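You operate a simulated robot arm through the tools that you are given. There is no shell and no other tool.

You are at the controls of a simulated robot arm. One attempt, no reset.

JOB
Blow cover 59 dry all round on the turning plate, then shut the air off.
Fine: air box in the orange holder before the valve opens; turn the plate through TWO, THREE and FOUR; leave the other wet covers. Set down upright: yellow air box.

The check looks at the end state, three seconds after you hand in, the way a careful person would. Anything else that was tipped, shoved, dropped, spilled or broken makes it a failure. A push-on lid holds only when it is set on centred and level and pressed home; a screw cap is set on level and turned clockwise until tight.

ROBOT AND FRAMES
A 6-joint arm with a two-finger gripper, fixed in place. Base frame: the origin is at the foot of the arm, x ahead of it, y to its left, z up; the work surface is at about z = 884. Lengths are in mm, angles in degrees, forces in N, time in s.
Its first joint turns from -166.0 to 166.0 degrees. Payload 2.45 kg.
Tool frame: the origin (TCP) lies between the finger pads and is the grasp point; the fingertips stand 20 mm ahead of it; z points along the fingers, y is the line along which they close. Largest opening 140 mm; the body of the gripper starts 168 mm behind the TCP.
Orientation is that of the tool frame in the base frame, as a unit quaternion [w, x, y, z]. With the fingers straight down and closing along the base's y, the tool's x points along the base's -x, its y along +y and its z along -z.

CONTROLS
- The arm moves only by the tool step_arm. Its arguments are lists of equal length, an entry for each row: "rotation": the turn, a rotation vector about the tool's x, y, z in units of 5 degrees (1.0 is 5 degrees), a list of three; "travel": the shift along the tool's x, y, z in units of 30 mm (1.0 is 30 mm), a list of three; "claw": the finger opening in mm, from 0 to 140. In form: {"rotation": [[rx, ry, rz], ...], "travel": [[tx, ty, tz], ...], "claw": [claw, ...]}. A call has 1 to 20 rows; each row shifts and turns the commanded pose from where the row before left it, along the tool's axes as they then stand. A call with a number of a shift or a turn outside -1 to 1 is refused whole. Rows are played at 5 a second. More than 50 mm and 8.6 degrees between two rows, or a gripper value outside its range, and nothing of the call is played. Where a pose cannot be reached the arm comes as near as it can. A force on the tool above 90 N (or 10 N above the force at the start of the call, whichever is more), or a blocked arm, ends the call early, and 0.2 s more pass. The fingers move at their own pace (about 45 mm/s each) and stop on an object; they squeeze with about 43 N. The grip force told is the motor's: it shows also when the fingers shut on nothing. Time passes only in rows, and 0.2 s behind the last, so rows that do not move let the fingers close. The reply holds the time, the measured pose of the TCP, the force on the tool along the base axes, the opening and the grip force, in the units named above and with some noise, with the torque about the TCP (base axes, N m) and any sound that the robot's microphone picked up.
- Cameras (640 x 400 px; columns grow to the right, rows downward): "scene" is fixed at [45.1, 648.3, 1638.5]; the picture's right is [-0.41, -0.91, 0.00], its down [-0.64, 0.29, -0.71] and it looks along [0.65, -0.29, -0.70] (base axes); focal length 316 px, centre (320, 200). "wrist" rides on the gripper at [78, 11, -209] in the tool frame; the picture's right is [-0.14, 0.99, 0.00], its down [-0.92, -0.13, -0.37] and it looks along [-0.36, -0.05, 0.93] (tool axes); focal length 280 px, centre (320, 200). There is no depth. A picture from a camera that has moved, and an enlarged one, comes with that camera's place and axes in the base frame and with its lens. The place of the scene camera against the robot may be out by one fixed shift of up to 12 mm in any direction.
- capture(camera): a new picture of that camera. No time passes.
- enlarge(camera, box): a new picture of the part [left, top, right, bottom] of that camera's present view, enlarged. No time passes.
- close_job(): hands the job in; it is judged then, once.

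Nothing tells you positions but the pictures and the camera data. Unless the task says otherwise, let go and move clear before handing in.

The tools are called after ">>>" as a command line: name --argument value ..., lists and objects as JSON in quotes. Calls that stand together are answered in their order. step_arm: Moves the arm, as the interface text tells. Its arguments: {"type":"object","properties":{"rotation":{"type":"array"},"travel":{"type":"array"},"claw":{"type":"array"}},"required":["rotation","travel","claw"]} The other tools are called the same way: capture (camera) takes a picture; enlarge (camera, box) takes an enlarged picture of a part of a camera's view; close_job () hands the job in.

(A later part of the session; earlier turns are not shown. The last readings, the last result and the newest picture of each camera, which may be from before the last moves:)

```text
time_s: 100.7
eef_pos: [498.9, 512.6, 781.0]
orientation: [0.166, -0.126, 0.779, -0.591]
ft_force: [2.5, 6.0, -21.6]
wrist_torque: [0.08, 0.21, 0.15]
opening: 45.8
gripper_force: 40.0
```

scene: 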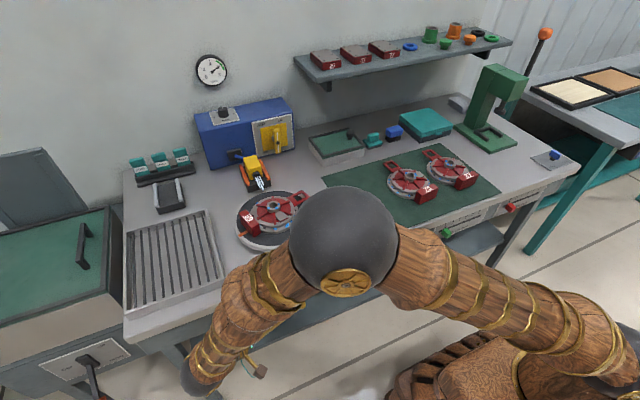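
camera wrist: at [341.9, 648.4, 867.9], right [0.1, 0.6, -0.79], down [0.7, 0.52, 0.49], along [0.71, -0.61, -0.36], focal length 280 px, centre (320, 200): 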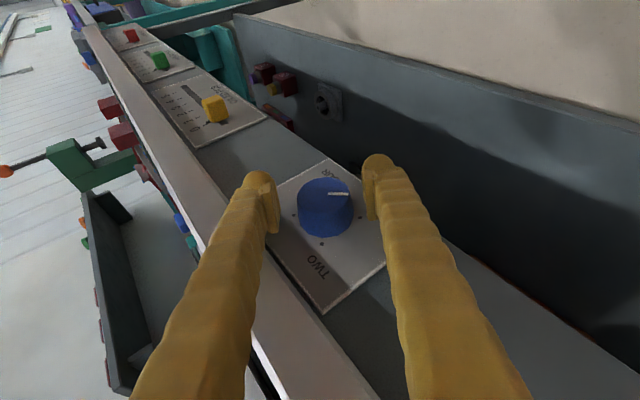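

>>> step_arm --rotation '[[0, 0, 0], [-0.914, 0, 0.407], [-0.914, 0, 0.407], [-0.914, 0, 0.407], [-0.62, 0, 0.277], [0, 0, 0]]' --travel '[[0, 0.035, 0], [0, 0, 0], [0, 0, 0], [0, 0, 0], [0, 0, 0], [0, 0, 0]]' --claw '[20, 20, 20, 20, 20, 20]'

>>> enlarge --camera "wrist" --box '[220, 130, 420, 290]'

>>> enlarge --camera "scene" --box '[220, 150, 340, 260]'

```text
time_s: 102.1
eef_pos: [498.0, 513.0, 781.2]
orientation: [0.183, -0.096, 0.864, -0.46]
ft_force: [21.9, -39.0, -5.9]
wrist_torque: [-0.1, 0.22, -0.27]
opening: 45.6
gripper_force: 44.6
```

```text
2.50 times, centred on (320, 210) of wrist
camera zoom: at [342.9, 650.9, 862.6], right [0.13, 0.6, -0.79], down [0.69, 0.52, 0.5], along [0.71, -0.61, -0.35], focal length 701 px, centre (320, 175)
```

zoom: 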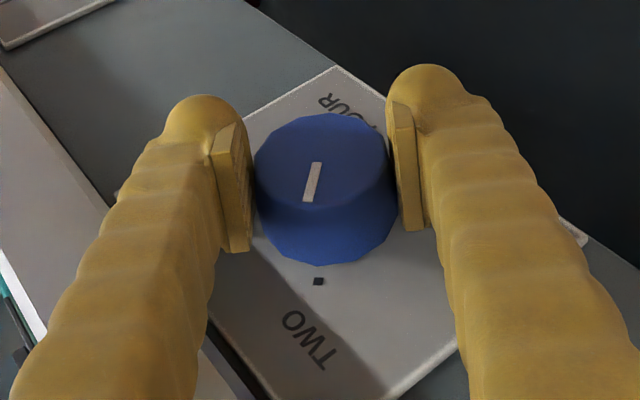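

```text
3.64 times, centred on (280, 205) of scene
camera zoom: at [45.1, 648.3, 1638.5], right [-0.41, -0.91, 0.0], down [-0.64, 0.29, -0.71], along [0.65, -0.29, -0.7], focal length 1148 px, centre (466, 182)
```

zoom: 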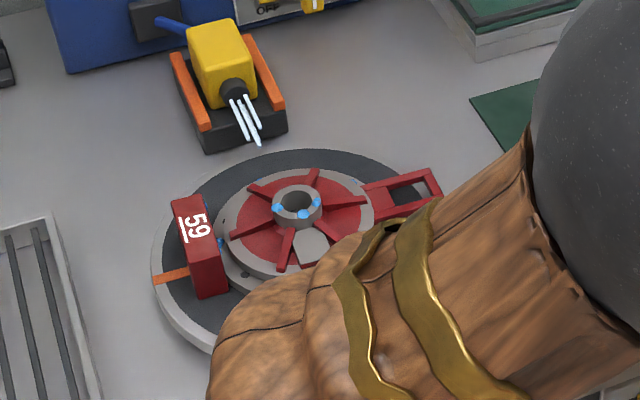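

Pointer is on TWO (within about 2°). I hold here for a few seconds to let the air work.

>>> step_arm --rotation '[[0, 0, 0], [0, 0, 0], [0, 0, 0], [0, 0, 0], [0, 0, 0], [0, 0, 0], [0, 0, 0], [0, 0, 0], [0, 0, 0], [0, 0, 0], [0, 0, 0], [0, 0, 0], [0, 0, 0], [0, 0, 0], [0, 0, 0], [0, 0, 0], [0, 0, 0], [0, 0, 0], [0, 0, 0], [0, 0, 0]]' --travel '[[0, 0, 0], [0, 0, 0], [0, 0, 0], [0, 0, 0], [0, 0, 0], [0, 0, 0], [0, 0, 0], [0, 0, 0], [0, 0, 0], [0, 0, 0], [0, 0, 0], [0, 0, 0], [0, 0, 0], [0, 0, 0], [0, 0, 0], [0, 0, 0], [0, 0, 0], [0, 0, 0], [0, 0, 0], [0, 0, 0]]' --claw '[20, 20, 20, 20, 20, 20, 20, 20, 20, 20, 20, 20, 20, 20, 20, 20, 20, 20, 20, 20]'

>>> enlarge --camera "scene" --box '[250, 185, 310, 230]'

```text
time_s: 106.3
eef_pos: [499.6, 512.1, 782.1]
orientation: [0.185, -0.097, 0.864, -0.459]
ft_force: [1.7, -32.3, 44.0]
wrist_torque: [-0.23, -0.23, -0.18]
opening: 45.5
gripper_force: 45.3
```

```text
8.89 times, centred on (280, 208) of scene
camera zoom: at [45.1, 648.3, 1638.5], right [-0.41, -0.91, 0.0], down [-0.64, 0.29, -0.71], along [0.65, -0.29, -0.7], focal length 2805 px, centre (676, 133)
```

zoom: 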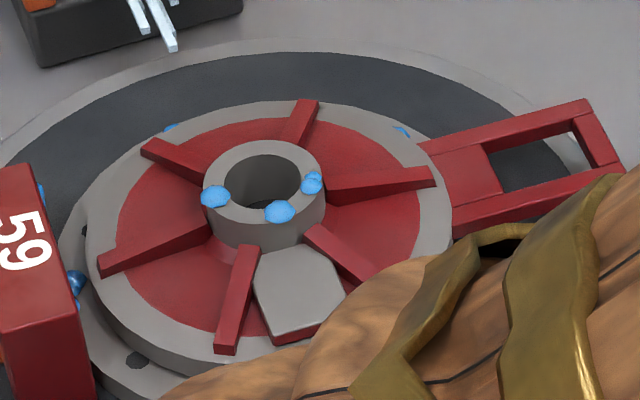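

I wait a little longer and compare the drops.

>>> step_arm --rotation '[[0, 0, 0], [0, 0, 0], [0, 0, 0], [0, 0, 0], [0, 0, 0], [0, 0, 0], [0, 0, 0], [0, 0, 0], [0, 0, 0], [0, 0, 0], [0, 0, 0], [0, 0, 0], [0, 0, 0], [0, 0, 0], [0, 0, 0], [0, 0, 0], [0, 0, 0], [0, 0, 0], [0, 0, 0], [0, 0, 0]]' --travel '[[0, 0, 0], [0, 0, 0], [0, 0, 0], [0, 0, 0], [0, 0, 0], [0, 0, 0], [0, 0, 0], [0, 0, 0], [0, 0, 0], [0, 0, 0], [0, 0, 0], [0, 0, 0], [0, 0, 0], [0, 0, 0], [0, 0, 0], [0, 0, 0], [0, 0, 0], [0, 0, 0], [0, 0, 0], [0, 0, 0]]' --claw '[20, 20, 20, 20, 20, 20, 20, 20, 20, 20, 20, 20, 20, 20, 20, 20, 20, 20, 20, 20]'

>>> enlarge --camera "scene" --box '[250, 185, 310, 230]'

>>> enlarge --camera "scene" --box '[230, 150, 300, 210]'

```text
time_s: 110.5
eef_pos: [497.8, 513.6, 781.6]
orientation: [0.184, -0.097, 0.864, -0.459]
ft_force: [-5.9, -20.8, 46.1]
wrist_torque: [-0.23, -0.34, -0.21]
opening: 45.3
gripper_force: 45.3
```

```text
8.89 times, centred on (280, 208) of scene
camera zoom: at [45.1, 648.3, 1638.5], right [-0.41, -0.91, 0.0], down [-0.64, 0.29, -0.71], along [0.65, -0.29, -0.7], focal length 2805 px, centre (676, 133)
```

zoom: 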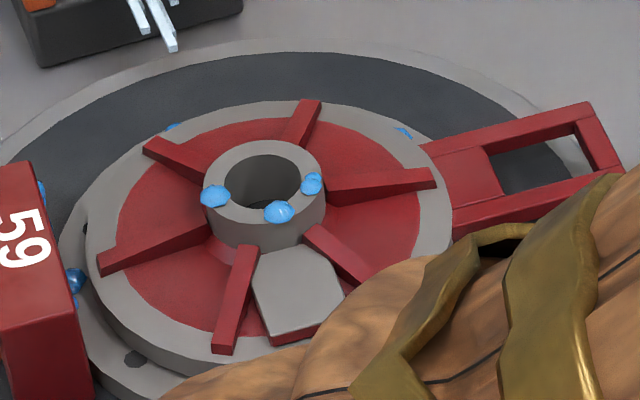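

```text
6.67 times, centred on (265, 180) of scene
camera zoom: at [45.1, 648.3, 1638.5], right [-0.41, -0.91, 0.0], down [-0.64, 0.29, -0.71], along [0.65, -0.29, -0.7], focal length 2104 px, centre (687, 333)
```

zoom: 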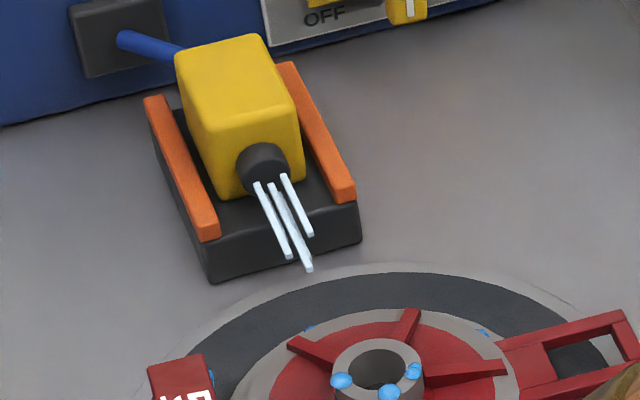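

The drops don't seem to shrink. I check the gauge, the valve handle and the cover more closely.

>>> enlarge --camera "scene" --box '[190, 50, 246, 130]'

>>> enlarge --camera "scene" --box '[240, 100, 304, 160]'

>>> enlarge --camera "scene" --box '[256, 188, 296, 213]'

```text
5.00 times, centred on (218, 90) of scene
camera zoom: at [45.1, 648.3, 1638.5], right [-0.41, -0.91, 0.0], down [-0.64, 0.29, -0.71], along [0.65, -0.29, -0.7], focal length 1578 px, centre (830, 750)
```

zoom: 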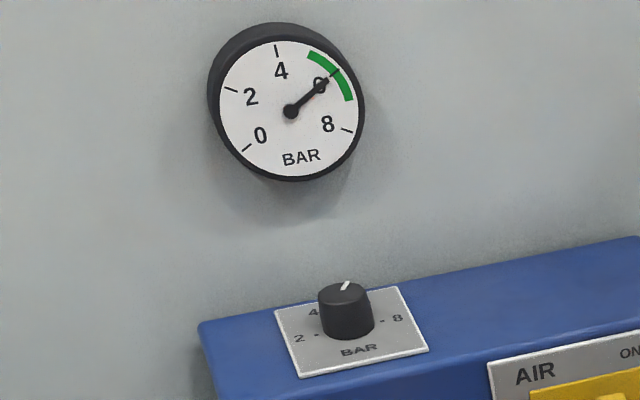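

```text
6.67 times, centred on (272, 130) of scene
camera zoom: at [45.1, 648.3, 1638.5], right [-0.41, -0.91, 0.0], down [-0.64, 0.29, -0.71], along [0.65, -0.29, -0.7], focal length 2104 px, centre (640, 667)
```

zoom: 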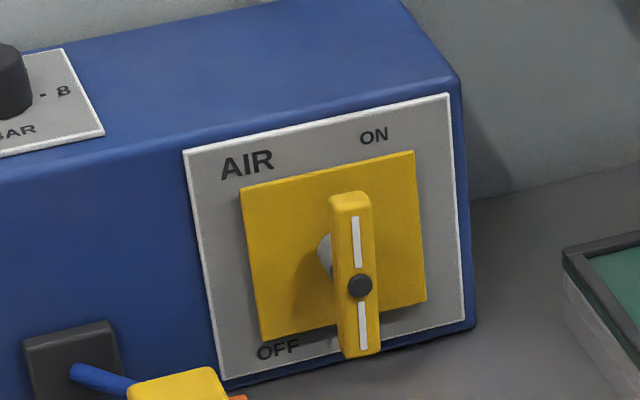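

```text
16.00 times, centred on (276, 200) of scene
camera zoom: at [45.1, 648.3, 1638.5], right [-0.41, -0.91, 0.0], down [-0.64, 0.29, -0.71], along [0.65, -0.29, -0.7], focal length 5049 px, centre (1024, 192)
```

zoom: 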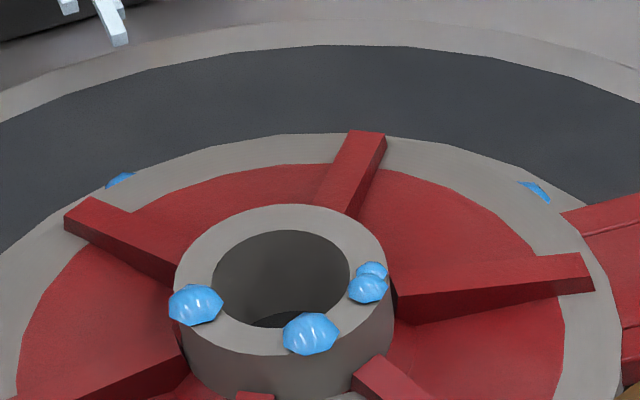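

The valve is fully ON and pressure is right. I hold at TWO for longer and watch whether the drops facing the nozzle go.

>>> step_arm --rotation '[[0, 0, 0], [0, 0, 0], [0, 0, 0], [0, 0, 0], [0, 0, 0], [0, 0, 0], [0, 0, 0], [0, 0, 0], [0, 0, 0], [0, 0, 0], [0, 0, 0], [0, 0, 0], [0, 0, 0], [0, 0, 0], [0, 0, 0], [0, 0, 0], [0, 0, 0], [0, 0, 0], [0, 0, 0], [0, 0, 0]]' --travel '[[0, 0, 0], [0, 0, 0], [0, 0, 0], [0, 0, 0], [0, 0, 0], [0, 0, 0], [0, 0, 0], [0, 0, 0], [0, 0, 0], [0, 0, 0], [0, 0, 0], [0, 0, 0], [0, 0, 0], [0, 0, 0], [0, 0, 0], [0, 0, 0], [0, 0, 0], [0, 0, 0], [0, 0, 0], [0, 0, 0]]' --claw '[20, 20, 20, 20, 20, 20, 20, 20, 20, 20, 20, 20, 20, 20, 20, 20, 20, 20, 20, 20]'

>>> step_arm --rotation '[[0, 0, 0], [0, 0, 0], [0, 0, 0], [0, 0, 0], [0, 0, 0], [0, 0, 0], [0, 0, 0], [0, 0, 0], [0, 0, 0], [0, 0, 0], [0, 0, 0], [0, 0, 0], [0, 0, 0], [0, 0, 0], [0, 0, 0], [0, 0, 0], [0, 0, 0], [0, 0, 0], [0, 0, 0], [0, 0, 0]]' --travel '[[0, 0, 0], [0, 0, 0], [0, 0, 0], [0, 0, 0], [0, 0, 0], [0, 0, 0], [0, 0, 0], [0, 0, 0], [0, 0, 0], [0, 0, 0], [0, 0, 0], [0, 0, 0], [0, 0, 0], [0, 0, 0], [0, 0, 0], [0, 0, 0], [0, 0, 0], [0, 0, 0], [0, 0, 0], [0, 0, 0]]' --claw '[20, 20, 20, 20, 20, 20, 20, 20, 20, 20, 20, 20, 20, 20, 20, 20, 20, 20, 20, 20]'

>>> enlarge --camera "scene" --box '[256, 188, 296, 213]'

>>> enlarge --camera "scene" --box '[230, 185, 330, 247]'

>>> capture --camera "wrist"

```text
time_s: 114.7
eef_pos: [498.1, 512.9, 782.6]
orientation: [0.184, -0.096, 0.864, -0.458]
ft_force: [-3.8, -24.5, 38.3]
wrist_torque: [-0.21, -0.23, -0.18]
opening: 45.5
gripper_force: 45.4
```

```text
time_s: 118.9
eef_pos: [498.2, 512.6, 780.8]
orientation: [0.184, -0.096, 0.864, -0.459]
ft_force: [-4.7, -21.0, 33.5]
wrist_torque: [-0.13, -0.2, -0.17]
opening: 45.7
gripper_force: 45.0
```

```text
16.00 times, centred on (276, 200) of scene
camera zoom: at [45.1, 648.3, 1638.5], right [-0.41, -0.91, 0.0], down [-0.64, 0.29, -0.71], along [0.65, -0.29, -0.7], focal length 5049 px, centre (1024, 192)
```

zoom: 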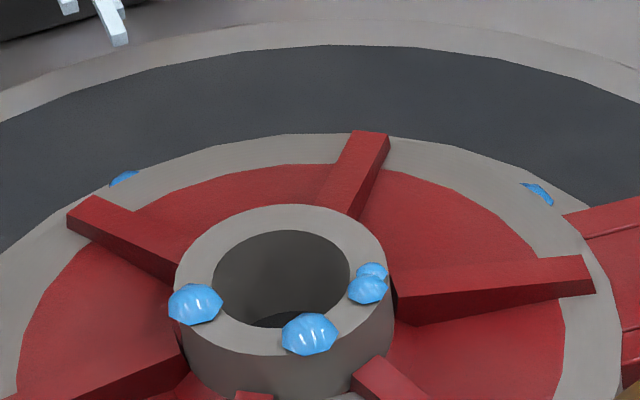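

```text
6.40 times, centred on (280, 216) of scene
camera zoom: at [45.1, 648.3, 1638.5], right [-0.41, -0.91, 0.0], down [-0.64, 0.29, -0.71], along [0.65, -0.29, -0.7], focal length 2020 px, centre (576, 98)
```

zoom: 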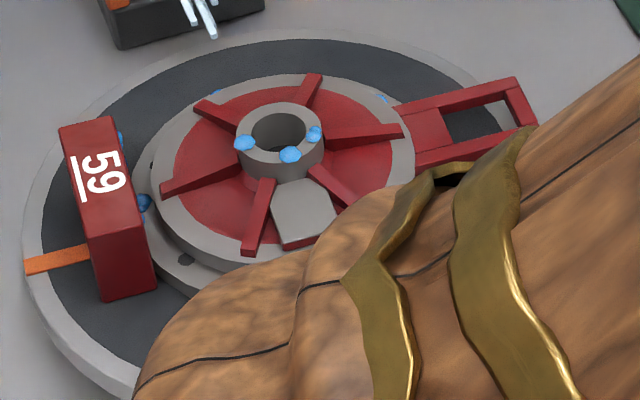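

```text
taken
camera wrist: at [342.8, 651.1, 862.6], right [0.13, 0.6, -0.79], down [0.69, 0.52, 0.51], along [0.71, -0.61, -0.35], focal length 280 px, centre (320, 200)
```

wrist: 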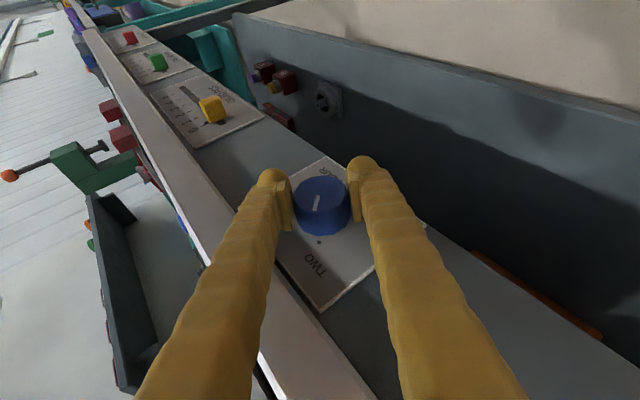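

I can't judge the far side of the cover from here, so I release the knob, retreat and look at the cover from above with the wrist camera.

>>> step_arm --rotation '[[0, 0, 0], [0, 0, 0], [0, 0, 0], [0, 0, 0], [0, 0, 0], [0, 0, 0], [0, 0, 0]]' --travel '[[0, 0, 0], [0, 0, 0], [0, 0, -0.6], [0, 0, -0.7], [0, 0, -0.7], [0, 0, -0.7], [0, 0, -0.7]]' --claw '[54, 62, 64, 66, 70, 70, 70]'

>>> step_arm --rotation '[[0, 0, 0], [0, 0, 0], [0, 0, 0], [0, 0, 0], [0, 0, 0], [0, 0, 0], [0, 0, 0], [0, 0, 0], [0, 0, 0], [0, 0, 0]]' --travel '[[-0.164, -0.73, -0.297], [-0.164, -0.73, -0.297], [-0.164, -0.73, -0.297], [-0.164, -0.73, -0.297], [-0.164, -0.73, -0.297], [-0.164, -0.73, -0.297], [-0.164, -0.73, -0.297], [-0.164, -0.73, -0.297], [-0.164, -0.73, -0.297], [0, 0, 0]]' --claw '[70, 70, 80, 90, 100, 110, 110, 110, 110, 110]'

>>> capture --camera "wrist"

>>> capture --camera "scene"

```text
time_s: 120.5
eef_pos: [457.0, 590.3, 832.3]
orientation: [0.184, -0.096, 0.864, -0.459]
ft_force: [-0.4, -0.5, 0.5]
wrist_torque: [0.0, 0.01, 0.0]
opening: 69.9
gripper_force: 0.1
```

```text
time_s: 122.7
eef_pos: [466.5, 553.4, 1049.5]
orientation: [0.183, -0.096, 0.864, -0.459]
ft_force: [0.9, 0.6, -0.7]
wrist_torque: [0.01, 0.0, 0.03]
opening: 110.1
gripper_force: 0.1
```

```text
taken
camera wrist: at [309.8, 691.6, 1129.4], right [0.13, 0.6, -0.79], down [0.69, 0.52, 0.51], along [0.71, -0.61, -0.35], focal length 280 px, centre (320, 200)
```

wrist: 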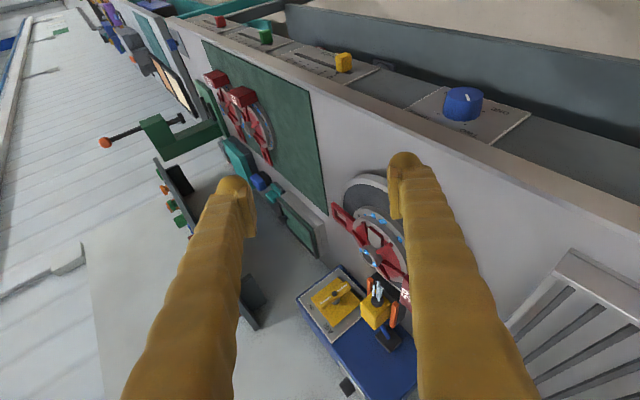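

```text
taken
```

scene: 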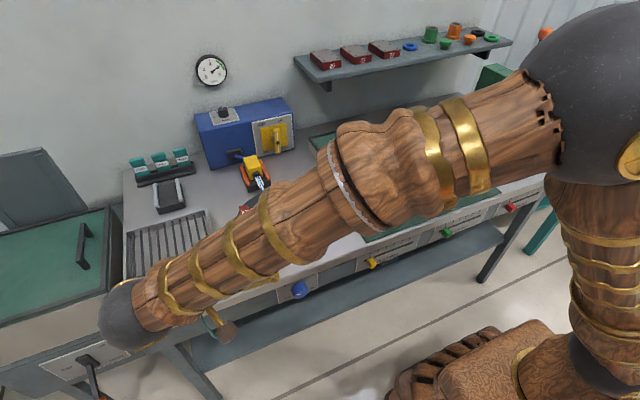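

>>> step_arm --rotation '[[-0.914, 0, 0.407], [-0.914, 0, 0.407], [-0.914, 0, 0.407], [-0.914, 0, 0.407], [-0.914, 0, 0.407], [-0.914, 0, 0.407], [-0.914, 0, 0.407], [-0.914, 0, 0.407], [0, 0, 0]]' --travel '[[-0.4, 0, -0.3], [-0.4, 0, -0.3], [-0.4, 0, -0.3], [-0.4, 0, -0.3], [-0.4, 0, -0.3], [-0.4, 0, -0.3], [-0.4, 0, -0.3], [-0.4, 0, -0.3], [0, 0, 0]]' --claw '[120, 120, 120, 120, 120, 120, 120, 120, 120]'

>>> capture --camera "wrist"

```text
time_s: 124.7
eef_pos: [521.9, 618.9, 1129.4]
orientation: [0.206, -0.028, 0.969, -0.135]
ft_force: [-0.7, 0.8, -0.1]
wrist_torque: [0.01, 0.0, 0.02]
opening: 119.9
gripper_force: 0.0
```

```text
taken
camera wrist: at [367.2, 673.2, 1280.2], right [0.13, 0.97, -0.22], down [0.69, 0.07, 0.72], along [0.71, -0.24, -0.66], focal length 280 px, centre (320, 200)
```

wrist: 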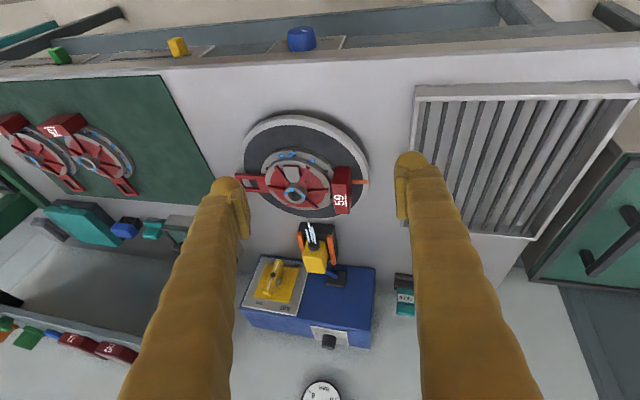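

>>> enlarge --camera "wrist" --box '[230, 130, 374, 220]'

>>> enlarge --camera "wrist" --box '[256, 180, 352, 260]'

>>> enlarge --camera "scene" --box '[220, 150, 340, 260]'

```text
4.44 times, centred on (302, 175) of wrist
camera zoom: at [367.2, 673.2, 1280.2], right [0.13, 0.97, -0.22], down [0.69, 0.07, 0.72], along [0.71, -0.24, -0.66], focal length 1246 px, centre (400, 311)
```

zoom: 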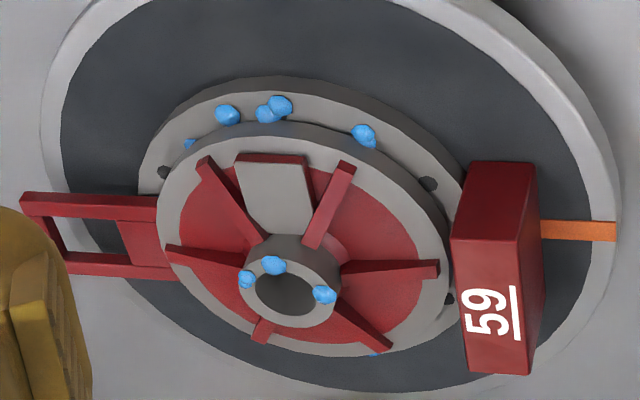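

```text
5.00 times, centred on (304, 220) of wrist
camera zoom: at [367.2, 673.2, 1280.2], right [0.13, 0.97, -0.22], down [0.69, 0.07, 0.72], along [0.71, -0.24, -0.66], focal length 1402 px, centre (400, 100)
```

zoom: 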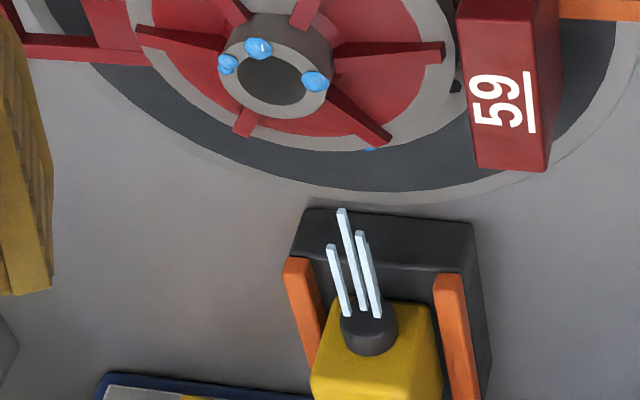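

```text
3.64 times, centred on (280, 205) of scene
camera zoom: at [45.1, 648.3, 1638.5], right [-0.41, -0.91, 0.0], down [-0.64, 0.29, -0.71], along [0.65, -0.29, -0.7], focal length 1148 px, centre (466, 182)
```

zoom: 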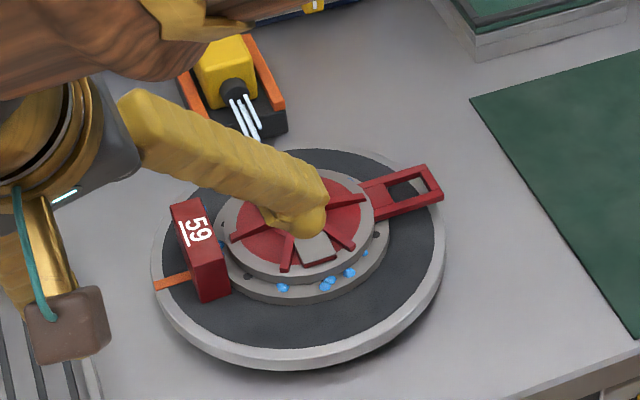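

I rotate the tool to straight down over the plate to see the cover from directly above.

>>> step_arm --rotation '[[-0.914, 0, 0.407], [-0.914, 0, 0.407], [-0.914, 0, 0.407], [-0.274, 0, 0.122], [0, 1, 0], [0, 1, 0], [0, 1, 0], [0, 1, 0], [0, 0.8, 0], [0, 0, 0], [0, 0, 0], [0, 0, 0], [0, 0, 0], [0, 0, 0], [0, 0, 0]]' --travel '[[0, 0, 0], [0, 0, 0], [0, 0, 0], [0, 0, 0], [0, 0, 0], [0, 0, 0], [0, 0, 0], [0, 0, 0], [0, 0, 0], [-0.9, -0.6, -0.1], [-0.9, -0.6, -0.1], [-0.9, -0.6, -0.1], [-0.9, -0.6, -0.1], [-0.9, -0.6, -0.1], [-0.9, -0.4, -0.1]]' --claw '[120, 120, 120, 120, 120, 120, 120, 120, 120, 140, 140, 140, 140, 140, 140]'

>>> capture --camera "wrist"

```text
time_s: 127.9
eef_pos: [686.3, 512.6, 1147.6]
orientation: [0.001, 0.001, 1.0, 0.006]
ft_force: [-0.3, 0.2, 0.0]
wrist_torque: [0.05, 0.0, 0.01]
opening: 139.9
gripper_force: 0.0
```

```text
taken
camera wrist: at [609.0, 523.1, 1357.0], right [0.14, 0.99, 0.01], down [0.92, -0.13, 0.37], along [0.37, -0.04, -0.93], focal length 280 px, centre (320, 200)
```

wrist: 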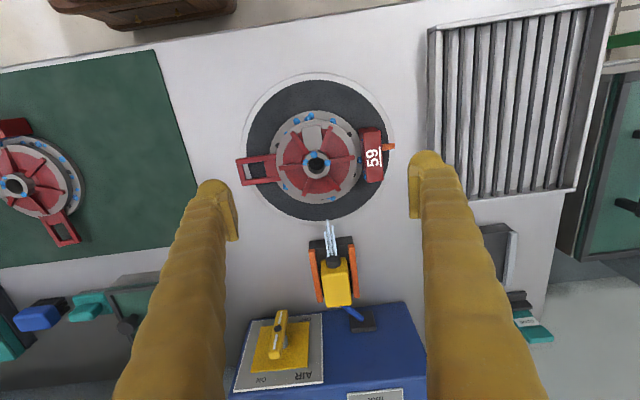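

>>> enlarge --camera "wrist" --box '[230, 90, 400, 240]'

>>> step_arm --rotation '[[0, 0, 0], [0, 0, 0], [0, 0, 0], [0, 0, 0], [0, 0, 0]]' --travel '[[-0.9, 0, 0.3], [-0.9, 0, 0.3], [-0.9, 0, 0.3], [-0.9, 0, 0.3], [0, 0, 0]]' --claw '[140, 140, 140, 140, 140]'

>>> enlarge --camera "wrist" --box '[220, 20, 400, 180]'

```text
2.67 times, centred on (315, 165) of wrist
camera zoom: at [609.0, 523.1, 1357.0], right [0.14, 0.99, 0.01], down [0.92, -0.13, 0.37], along [0.37, -0.04, -0.93], focal length 748 px, centre (333, 293)
```

zoom: 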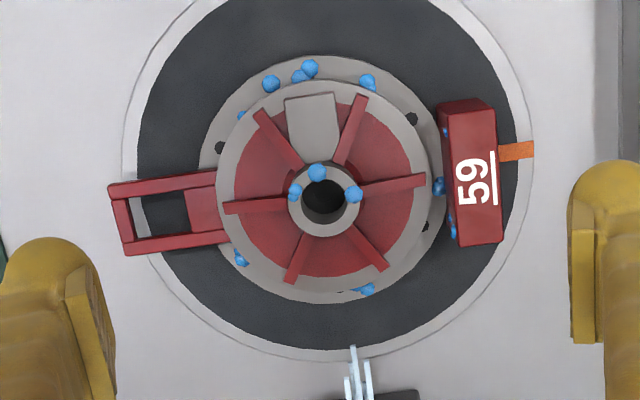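

```text
time_s: 129.1
eef_pos: [795.3, 516.1, 1111.3]
orientation: [0.001, 0.0, 1.0, 0.005]
ft_force: [1.1, 0.2, -0.3]
wrist_torque: [0.0, -0.05, 0.01]
opening: 140.2
gripper_force: 0.0
```

```text
2.50 times, centred on (310, 100) of wrist
camera zoom: at [717.9, 525.4, 1321.9], right [0.14, 0.99, 0.01], down [0.92, -0.13, 0.37], along [0.37, -0.04, -0.93], focal length 701 px, centre (345, 450)
```

zoom: 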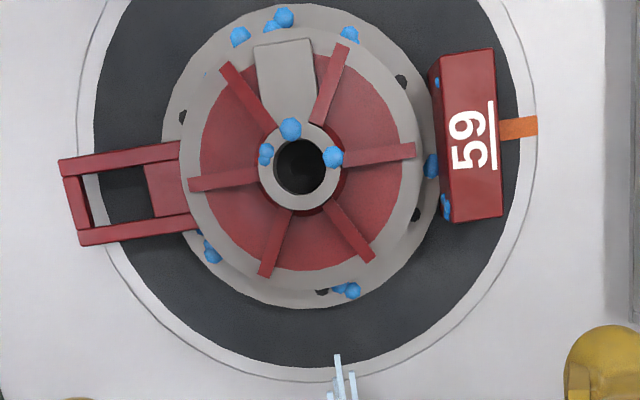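

All of the drops are still there, so something about the blowing isn't effective yet. I look at the box, nozzle and jets from here.

>>> capture --camera "wrist"

>>> enlarge --camera "wrist" --box '[270, 140, 370, 260]'

>>> enlarge --camera "scene" --box '[225, 145, 305, 205]'

```text
taken
camera wrist: at [717.9, 525.4, 1321.9], right [0.14, 0.99, 0.01], down [0.92, -0.13, 0.37], along [0.37, -0.04, -0.93], focal length 280 px, centre (320, 200)
```

wrist: 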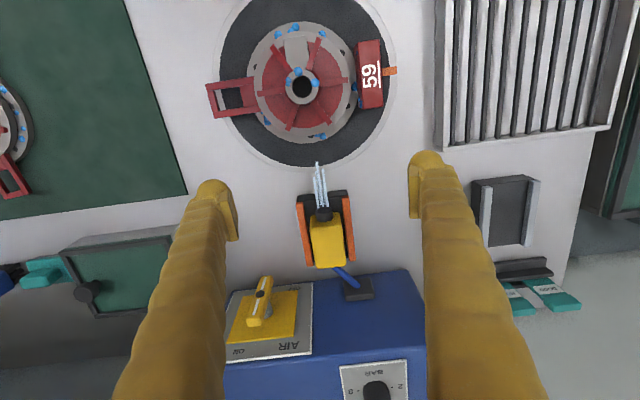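

```text
3.33 times, centred on (320, 200) of wrist
camera zoom: at [717.9, 525.4, 1321.9], right [0.14, 0.99, 0.01], down [0.92, -0.13, 0.37], along [0.37, -0.04, -0.93], focal length 935 px, centre (320, 200)
```

zoom: 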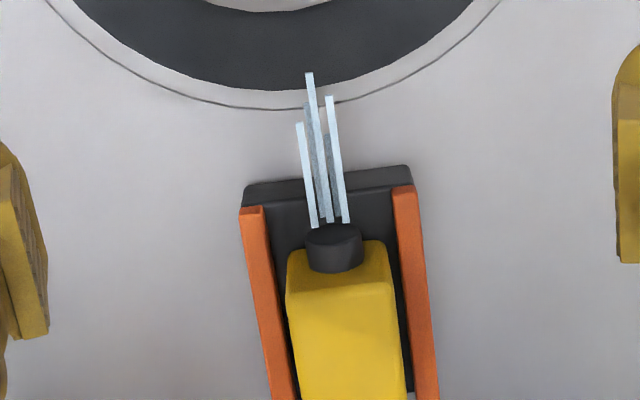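

```text
6.67 times, centred on (265, 175) of scene
camera zoom: at [45.1, 648.3, 1638.5], right [-0.41, -0.91, 0.0], down [-0.64, 0.29, -0.71], along [0.65, -0.29, -0.7], focal length 2104 px, centre (687, 367)
```

zoom: 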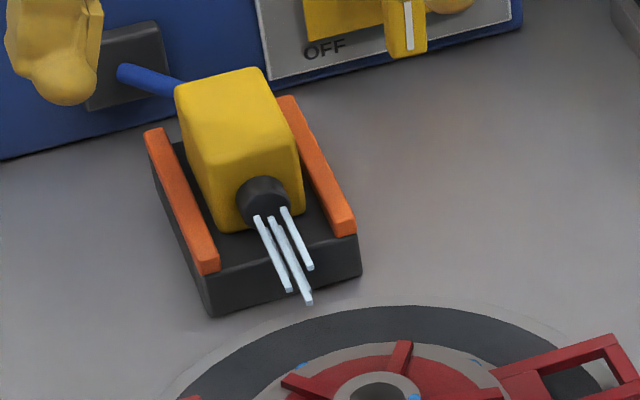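

The jet looks right. I'll wait longer at TWO to see whether it simply needs more time.

>>> step_arm --rotation '[[0, 0, 0], [0, 0, 0], [0, 0, 0], [0, 0, 0], [0, 0, 0], [0, 0, 0], [0, 0, 0], [0, 0, 0], [0, 0, 0], [0, 0, 0], [0, 0, 0], [0, 0, 0], [0, 0, 0], [0, 0, 0], [0, 0, 0], [0, 0, 0], [0, 0, 0], [0, 0, 0], [0, 0, 0], [0, 0, 0]]' --travel '[[0, 0, 0], [0, 0, 0], [0, 0, 0], [0, 0, 0], [0, 0, 0], [0, 0, 0], [0, 0, 0], [0, 0, 0], [0, 0, 0], [0, 0, 0], [0, 0, 0], [0, 0, 0], [0, 0, 0], [0, 0, 0], [0, 0, 0], [0, 0, 0], [0, 0, 0], [0, 0, 0], [0, 0, 0], [0, 0, 0]]' --claw '[140, 140, 140, 140, 140, 140, 140, 140, 140, 140, 140, 140, 140, 140, 140, 140, 140, 140, 140, 140]'

>>> step_arm --rotation '[[0, 0, 0], [0, 0, 0], [0, 0, 0], [0, 0, 0], [0, 0, 0], [0, 0, 0], [0, 0, 0], [0, 0, 0], [0, 0, 0], [0, 0, 0], [0, 0, 0], [0, 0, 0], [0, 0, 0], [0, 0, 0], [0, 0, 0], [0, 0, 0], [0, 0, 0], [0, 0, 0], [0, 0, 0], [0, 0, 0]]' --travel '[[0, 0, 0], [0, 0, 0], [0, 0, 0], [0, 0, 0], [0, 0, 0], [0, 0, 0], [0, 0, 0], [0, 0, 0], [0, 0, 0], [0, 0, 0], [0, 0, 0], [0, 0, 0], [0, 0, 0], [0, 0, 0], [0, 0, 0], [0, 0, 0], [0, 0, 0], [0, 0, 0], [0, 0, 0], [0, 0, 0]]' --claw '[140, 140, 140, 140, 140, 140, 140, 140, 140, 140, 140, 140, 140, 140, 140, 140, 140, 140, 140, 140]'

>>> step_arm --rotation '[[0, 0, 0], [0, 0, 0], [0, 0, 0], [0, 0, 0], [0, 0, 0], [0, 0, 0], [0, 0, 0], [0, 0, 0], [0, 0, 0], [0, 0, 0], [0, 0, 0], [0, 0, 0], [0, 0, 0], [0, 0, 0], [0, 0, 0], [0, 0, 0], [0, 0, 0], [0, 0, 0], [0, 0, 0], [0, 0, 0]]' --travel '[[0, 0, 0], [0, 0, 0], [0, 0, 0], [0, 0, 0], [0, 0, 0], [0, 0, 0], [0, 0, 0], [0, 0, 0], [0, 0, 0], [0, 0, 0], [0, 0, 0], [0, 0, 0], [0, 0, 0], [0, 0, 0], [0, 0, 0], [0, 0, 0], [0, 0, 0], [0, 0, 0], [0, 0, 0], [0, 0, 0]]' --claw '[140, 140, 140, 140, 140, 140, 140, 140, 140, 140, 140, 140, 140, 140, 140, 140, 140, 140, 140, 140]'

>>> enlarge --camera "wrist" --box '[220, 20, 400, 180]'

```text
time_s: 133.3
eef_pos: [796.1, 515.3, 1111.1]
orientation: [0.001, 0.001, 1.0, 0.005]
ft_force: [0.0, 0.1, 0.3]
wrist_torque: [0.03, -0.02, 0.01]
opening: 139.9
gripper_force: 0.1
```

```text
time_s: 137.5
eef_pos: [795.4, 516.9, 1112.3]
orientation: [0.001, 0.002, 1.0, 0.005]
ft_force: [0.2, -0.1, -0.5]
wrist_torque: [0.0, 0.02, -0.04]
opening: 140.0
gripper_force: 0.0
```

```text
time_s: 141.7
eef_pos: [794.8, 516.1, 1111.9]
orientation: [0.001, 0.0, 1.0, 0.005]
ft_force: [0.4, 0.4, -0.1]
wrist_torque: [0.02, 0.0, -0.04]
opening: 140.4
gripper_force: 0.1
```

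```text
2.50 times, centred on (310, 100) of wrist
camera zoom: at [717.7, 525.5, 1322.0], right [0.14, 0.99, 0.01], down [0.92, -0.13, 0.37], along [0.37, -0.04, -0.93], focal length 701 px, centre (345, 450)
```

zoom: 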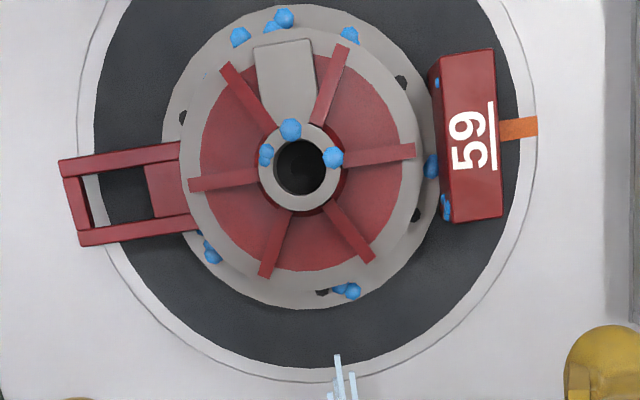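

Nothing dries even with a drop right in front of the nozzle, so the flow must be incomplete: the handle looks a few degrees short of vertical, because my finger met the valve stem rather than the stop. I'll go back and push the handle fully home, with the finger shallower.

>>> step_arm --rotation '[[0, -1, 0], [0, -1, 0], [0, -1, 0], [0, -1, 0], [0, -1, 0], [0, -1, 0], [0, -1, 0], [0, -1, 0], [0, -1, 0], [0, -1, 0], [0, -1, 0], [0, -1, 0], [0, 0, 0]]' --travel '[[0, 0, 0], [0, 0, 0], [0, 0, 0], [0, 0, 0], [0, 0, 0], [0, 0, 0], [0, 0, 0], [0, 0, 0], [0, 0, 0], [0, 0, 0], [0, 0, 0], [0, 0, 0], [0, 0, 0]]' --claw '[100, 80, 60, 40, 20, 0, 0, 0, 0, 0, 0, 0, 0]'

>>> capture --camera "wrist"

>>> enlarge --camera "scene" --box '[240, 100, 304, 160]'

```text
time_s: 144.5
eef_pos: [793.8, 515.3, 1109.2]
orientation: [0.5, 0.003, 0.866, 0.004]
ft_force: [-0.6, 0.1, 0.5]
wrist_torque: [0.02, 0.0, -0.02]
opening: 0.0
gripper_force: 29.6
```

```text
taken
camera wrist: at [574.1, 527.3, 1146.5], right [0.07, 0.99, 0.13], down [0.14, -0.14, 0.98], along [0.99, -0.05, -0.15], focal length 280 px, centre (320, 200)
```

wrist: 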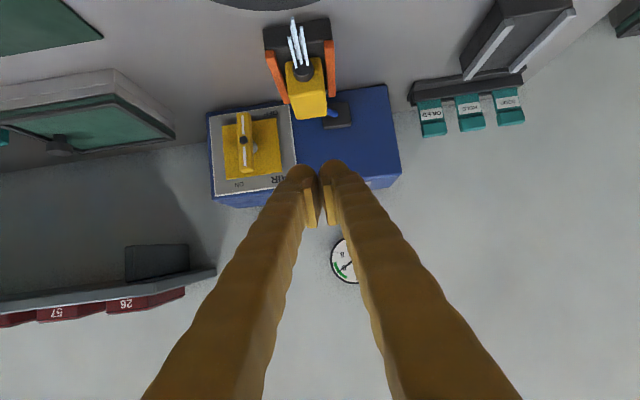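

```text
6.67 times, centred on (272, 130) of scene
camera zoom: at [45.1, 648.3, 1638.5], right [-0.41, -0.91, 0.0], down [-0.64, 0.29, -0.71], along [0.65, -0.29, -0.7], focal length 2104 px, centre (640, 667)
```

zoom: 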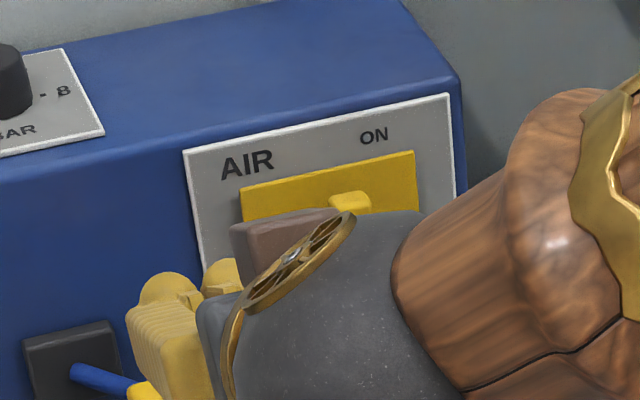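

>>> enlarge --camera "wrist" --box '[195, 90, 307, 210]'

```text
3.33 times, centred on (251, 150) of wrist
camera zoom: at [574.1, 527.3, 1146.5], right [0.07, 0.99, 0.13], down [0.14, -0.14, 0.98], along [0.99, -0.05, -0.15], focal length 935 px, centre (550, 367)
```

zoom: 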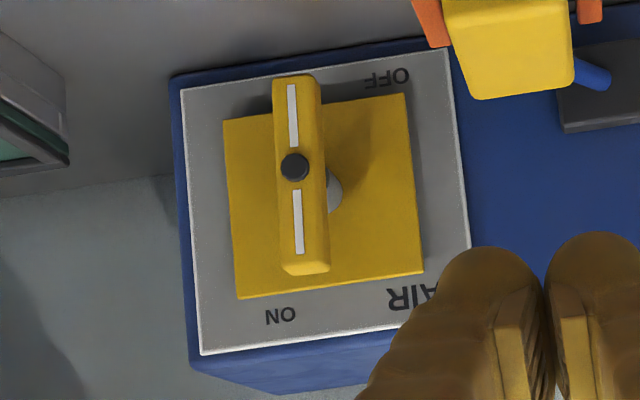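

The handle is about 2° short of vertical. I approach its lower end from the left and nudge it to its stop.

>>> step_arm --rotation '[[0, 0, 0], [0, 0, 0], [0, 0, 0], [0, 0, 0], [0, 0, 0], [0, 0, 0], [0, 0, 0], [0, 0, 0], [0, 0, 0], [0, 0, 0], [0, 0, 0]]' --travel '[[0.188, -0.389, 0.808], [0.188, -0.389, 0.808], [0.188, -0.389, 0.808], [0.188, -0.389, 0.808], [0.188, -0.389, 0.808], [0.188, -0.389, 0.808], [0, 0, 0.83], [0, 0, 0.83], [0, 0, 0.83], [0, 0, 0.83], [0, 0, 0]]' --claw '[0, 0, 0, 0, 0, 0, 0, 0, 0, 0, 0]'

>>> capture --camera "wrist"

```text
time_s: 146.9
eef_pos: [988.3, 448.3, 957.7]
orientation: [0.501, 0.002, 0.866, 0.005]
ft_force: [0.0, 0.3, -0.1]
wrist_torque: [-0.02, -0.03, 0.0]
opening: 0.0
gripper_force: 29.9
```

```text
taken
camera wrist: at [769.8, 459.6, 995.3], right [0.07, 0.99, 0.13], down [0.14, -0.14, 0.98], along [0.99, -0.05, -0.15], focal length 280 px, centre (320, 200)
```

wrist: 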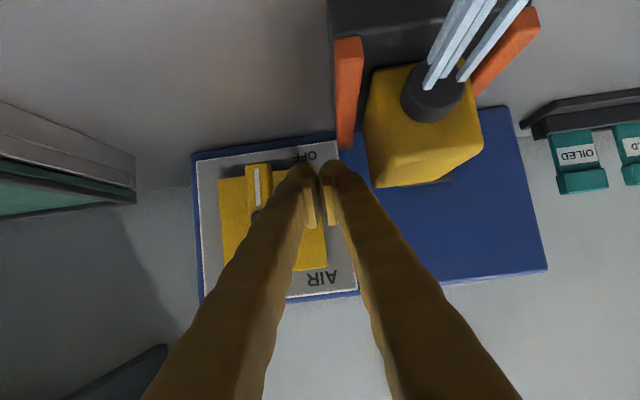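

Now I push to the right in small steps.

>>> step_arm --rotation '[[0, 0, 0], [0, 0, 0], [0, 0, 0], [0, 0, 0], [0, 0, 0]]' --travel '[[0, -0.2, 0], [0, -0.15, 0], [0, -0.1, 0], [0, -0.1, 0], [0, 0, 0]]' --claw '[0, 0, 0, 0, 0]'

>>> step_arm --rotation '[[0, 0, 0], [0, 0, 0], [0, 0, 0]]' --travel '[[0, -0.08, 0], [0, -0.08, 0], [0, 0, 0]]' --claw '[0, 0, 0]'

```text
time_s: 148.1
eef_pos: [989.3, 431.4, 958.5]
orientation: [0.501, 0.003, 0.866, 0.004]
ft_force: [2.1, 4.2, -0.8]
wrist_torque: [-0.06, 0.07, 0.13]
opening: 0.0
gripper_force: 29.6
```

```text
time_s: 148.9
eef_pos: [988.5, 431.5, 956.6]
orientation: [0.5, 0.0, 0.866, 0.005]
ft_force: [11.8, 87.2, -4.6]
wrist_torque: [-0.73, 0.18, 1.27]
opening: 0.1
gripper_force: 29.4
```

The handle is already at its hard stop, so the valve is fully open. The cover probably counts as dry only once all four sides have been blown, so I carry on to THREE and FOUR. I retreat from the valve.

>>> step_arm --rotation '[[0, 0, 0], [0, 0, 0], [0, 0, 0], [0, 0, 0], [0, 0, 0], [0, 0, 0], [0, 0, 0], [0, 0, 0], [0, 0, 0]]' --travel '[[0, 0.35, 0], [0, 0.15, -0.5], [0, 0, -0.9], [0, 0, -0.9], [0, 0, -0.9], [0, 0, -0.9], [0, 0, -0.9], [0, 0, -0.9], [0, 0, 0]]' --claw '[0, 0, 0, 0, 0, 0, 0, 0, 0]'

>>> step_arm --rotation '[[0, 1, 0], [0, 1, 0], [0, 1, 0], [0, 1, 0], [0, 1, 0], [0, 1, 0], [0, 1, 0], [0, 1, 0], [0, 1, 0], [0, 1, 0], [0, 1, 0], [0, 1, 0], [0, 0, -0.1], [0, 0, 0]]' --travel '[[0, 0, -0.1], [0, 0, -0.1], [0, 0, -0.1], [0, 0, -0.1], [0, 0, -0.1], [0, 0, -0.1], [0, 0, -0.1], [0, 0, -0.1], [0, 0, -0.1], [0, 0, -0.1], [0, 0, -0.1], [0, 0, -0.1], [0, 0, 0], [0, 0, 0]]' --claw '[0, 0, 0, 0, 0, 0, 0, 0, 20, 40, 60, 70, 70, 70]'

```text
time_s: 150.9
eef_pos: [838.1, 440.7, 1042.8]
orientation: [0.501, 0.004, 0.866, 0.003]
ft_force: [-0.2, -0.2, -0.9]
wrist_torque: [0.02, 0.04, 0.02]
opening: 0.0
gripper_force: 29.6
```

```text
time_s: 153.9
eef_pos: [817.5, 440.2, 1074.6]
orientation: [0.0, -0.004, 1.0, 0.005]
ft_force: [0.2, -0.1, 0.1]
wrist_torque: [0.0, 0.01, -0.02]
opening: 69.9
gripper_force: 0.0
```

>>> step_arm --rotation '[[0, 0, 0], [0, 0, 0], [0, 0, 0], [0, 0, 0], [0, 0, 0], [0, 0, 0], [0, 0, 0], [0, 0, 0], [0, 0, 0], [0, 0, 0], [0, 0, 0], [0, 0, 0], [0, -0.95, 0], [0, -0.95, 0], [0, -0.95, 0], [0, -0.95, 0], [0, -0.95, 0], [0, 0, 0]]' --travel '[[0.8, 0.5, -0.153], [0.8, 0.5, -0.153], [0.8, 0.5, -0.153], [0.8, 0.5, -0.153], [0.8, 0.5, -0.153], [0.8, 0.5, -0.153], [0.8, 0.5, -0.153], [0.8, 0.5, -0.153], [0.8, 0.5, -0.153], [0.8, 0.5, -0.153], [0.8, 0.5, -0.153], [0.8, 0.5, -0.153], [0, 0, 0], [0, 0, 0], [0, 0, 0], [0, 0, 0], [0, 0, 0], [0, 0, 0]]' --claw '[70, 70, 70, 70, 70, 70, 70, 70, 70, 70, 70, 70, 70, 70, 70, 70, 70, 70]'

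>>> step_arm --rotation '[[0.914, 0, -0.407], [0.914, 0, -0.407], [0.914, 0, -0.407], [0.914, 0, -0.407], [0.914, 0, -0.407], [0.914, 0, -0.407], [0.914, 0, -0.407], [0.914, 0, -0.407], [0.914, 0, -0.407], [0.914, 0, -0.407], [0.914, 0, -0.407], [0, 0, 0]]' --travel '[[0, 0, 0], [0, 0, 0], [0, 0, 0], [0, 0, 0], [0, 0, 0], [0, 0, 0], [0, 0, 0], [0, 0, 0], [0, 0, 0], [0, 0, 0], [0, 0, 0], [0, 0, 0]]' --claw '[70, 70, 70, 70, 70, 70, 70, 70, 70, 70, 70, 70]'

```text
time_s: 157.7
eef_pos: [527.8, 618.1, 1130.4]
orientation: [0.207, -0.002, 0.978, 0.005]
ft_force: [-0.2, 0.4, 0.0]
wrist_torque: [0.02, 0.01, 0.0]
opening: 69.9
gripper_force: 0.0
```

```text
time_s: 160.3
eef_pos: [527.2, 617.1, 1131.0]
orientation: [0.185, -0.099, 0.869, -0.447]
ft_force: [0.1, 0.9, 0.0]
wrist_torque: [0.04, 0.01, 0.0]
opening: 70.0
gripper_force: 0.0
```

>>> step_arm --rotation '[[0, 0, 0], [0, 0, 0], [0, 0, 0], [0, 0, 0], [0, 0, 0], [0, 0, 0], [0, 0, 0], [0, 0, 0], [0, 0, 0], [0, 0, 0], [0, 0, 0], [0, 0, 0], [0, 0, 0], [0, 0, 0]]' --travel '[[0.759, 0.005, -0.342], [0.759, 0.005, -0.342], [0.759, 0.005, -0.342], [0.246, 0.738, 0.607], [0.246, 0.738, 0.607], [0.246, 0.738, 0.607], [0.246, 0.738, 0.607], [0.246, 0.738, 0.607], [0.246, 0.738, 0.607], [0.246, 0.738, 0.607], [0.246, 0.738, 0.607], [0.246, 0.738, 0.607], [0.246, 0.738, 0.607], [0, 0, 0]]' --claw '[64, 64, 64, 64, 64, 64, 64, 64, 64, 64, 64, 64, 64, 64]'

>>> enlarge --camera "wrist" --box '[240, 110, 400, 240]'

>>> enlarge --camera "scene" --box '[220, 150, 340, 260]'

```text
time_s: 163.3
eef_pos: [455.7, 585.4, 835.5]
orientation: [0.185, -0.099, 0.87, -0.447]
ft_force: [0.4, 0.3, -0.1]
wrist_torque: [0.01, 0.01, -0.02]
opening: 63.8
gripper_force: 0.0
```

```text
3.08 times, centred on (320, 175) of wrist
camera zoom: at [300.2, 720.6, 922.3], right [0.12, 0.62, -0.77], down [0.69, 0.51, 0.52], along [0.71, -0.59, -0.37], focal length 863 px, centre (320, 277)
```

zoom: 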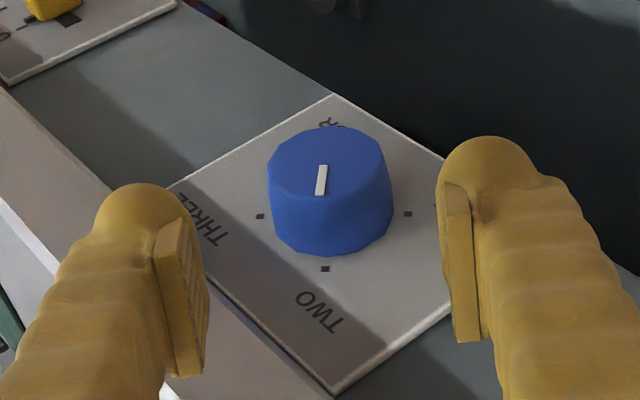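

```text
3.64 times, centred on (280, 205) of scene
camera zoom: at [45.1, 648.3, 1638.5], right [-0.41, -0.91, 0.0], down [-0.64, 0.29, -0.71], along [0.65, -0.29, -0.7], focal length 1148 px, centre (466, 182)
```

zoom: 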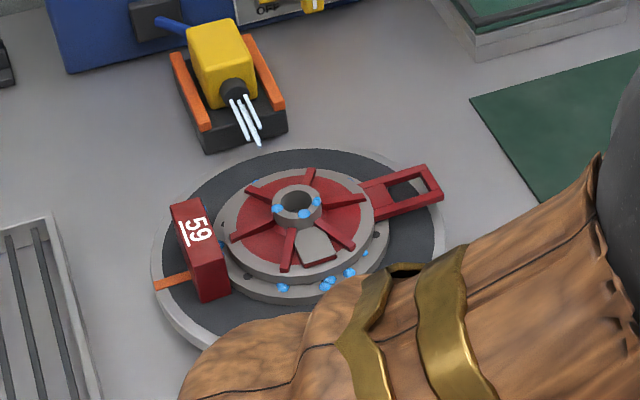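

Knob is still on TWO. I advance onto it again.

>>> step_arm --rotation '[[0, 0, 0], [0, 0, 0], [0, 0, 0], [0, 0, 0], [0, 0, 0], [0, 0, 0]]' --travel '[[-0.02, 0, 0.67], [-0.02, 0, 0.67], [-0.02, 0, 0.67], [0, 0, 0.67], [0, 0, 0.66], [0, 0, 0]]' --claw '[62, 60, 58, 58, 58, 58]'

>>> step_arm --rotation '[[0.914, 0, -0.407], [0.914, 0, -0.407], [0.914, 0, -0.407], [0.914, 0, -0.407], [0.914, 0, -0.407], [0, 0, 0]]' --travel '[[0, 0, 0], [0, 0, 0], [0, 0, 0], [0, 0, 0], [0, 0, 0], [0, 0, 0]]' --claw '[58, 58, 58, 57, 56, 56]'

>>> enlarge --camera "wrist" --box '[220, 130, 420, 290]'

```text
time_s: 164.7
eef_pos: [499.8, 512.5, 786.6]
orientation: [0.185, -0.098, 0.87, -0.447]
ft_force: [0.1, 0.3, 0.3]
wrist_torque: [-0.02, 0.0, 0.0]
opening: 58.4
gripper_force: 0.2
```

```text
time_s: 166.1
eef_pos: [501.5, 514.1, 786.8]
orientation: [0.161, -0.136, 0.752, -0.625]
ft_force: [-2.0, 0.4, -7.6]
wrist_torque: [0.05, 0.12, -0.03]
opening: 57.1
gripper_force: 0.4
```

```text
2.50 times, centred on (320, 210) of wrist
camera zoom: at [344.3, 671.4, 805.6], right [0.12, 0.24, -0.96], down [0.69, 0.68, 0.25], along [0.72, -0.69, -0.08], focal length 701 px, centre (320, 175)
```

zoom: 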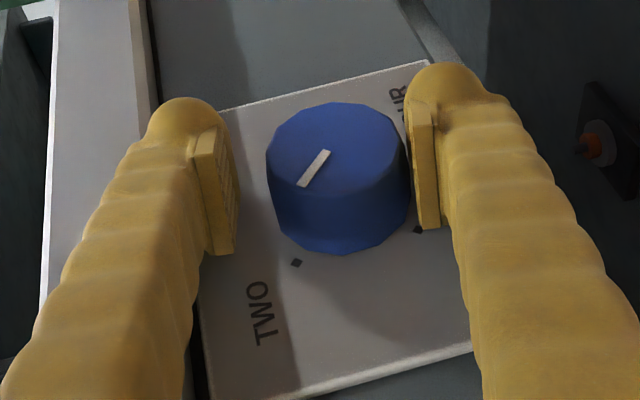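

>>> step_arm --rotation '[[0, 0, 0], [0, 0, 0], [0, 0, 0], [0, 0, 0], [0, 0, 0]]' --travel '[[0.1, 0.1, 0.05], [0, 0, 0], [0, 0, 0], [0, 0, 0], [0, 0, 0]]' --claw '[56, 48, 40, 20, 20]'

```text
time_s: 167.3
eef_pos: [498.7, 512.9, 780.6]
orientation: [0.16, -0.137, 0.753, -0.624]
ft_force: [1.2, 7.5, -28.6]
wrist_torque: [0.1, 0.19, 0.12]
opening: 45.8
gripper_force: 39.2
```

>>> step_arm --rotation '[[0, 0, 0], [-0.914, 0, 0.407], [-0.914, 0, 0.407], [-0.914, 0, 0.407], [-0.914, 0, 0.407], [0, 0, 0]]' --travel '[[0, 0.035, 0], [0, 0, 0], [0, 0, 0], [0, 0, 0], [0, 0, 0], [0, 0, 0]]' --claw '[20, 20, 20, 20, 20, 20]'

```text
time_s: 168.7
eef_pos: [499.2, 512.3, 782.3]
orientation: [0.182, -0.106, 0.85, -0.484]
ft_force: [24.6, 15.2, 19.2]
wrist_torque: [-0.02, -0.09, 0.53]
opening: 46.1
gripper_force: 45.0
```

>>> step_arm --rotation '[[-0.914, 0, 0.407], [-0.914, 0, 0.407], [-0.914, 0, 0.407], [-0.914, 0, 0.407], [0, 0, 0]]' --travel '[[0, 0, 0], [0, 0, 0], [0, 0, 0], [0, 0, 0], [0, 0, 0]]' --claw '[20, 20, 20, 20, 20]'

```text
time_s: 169.9
eef_pos: [498.1, 509.8, 779.7]
orientation: [0.195, -0.073, 0.921, -0.331]
ft_force: [17.5, -21.5, 31.7]
wrist_torque: [0.03, -0.54, -0.27]
opening: 45.7
gripper_force: 44.7
```

>>> step_arm --rotation '[[0, 0, 0], [-0.914, 0, 0.407], [-0.914, 0, 0.407], [-0.914, 0, 0.407], [-0.914, 0, 0.407], [0, 0, 0]]' --travel '[[-0.03, -0.057, 0], [0, 0, 0], [0, 0, 0], [0, 0, 0], [0, 0, 0], [0, 0, 0]]' --claw '[20, 20, 20, 20, 20, 20]'

```text
time_s: 171.3
eef_pos: [499.4, 511.6, 780.5]
orientation: [0.204, -0.04, 0.965, -0.163]
ft_force: [-30.9, 5.2, -34.7]
wrist_torque: [-0.02, 0.57, 0.06]
opening: 45.3
gripper_force: 45.0
```

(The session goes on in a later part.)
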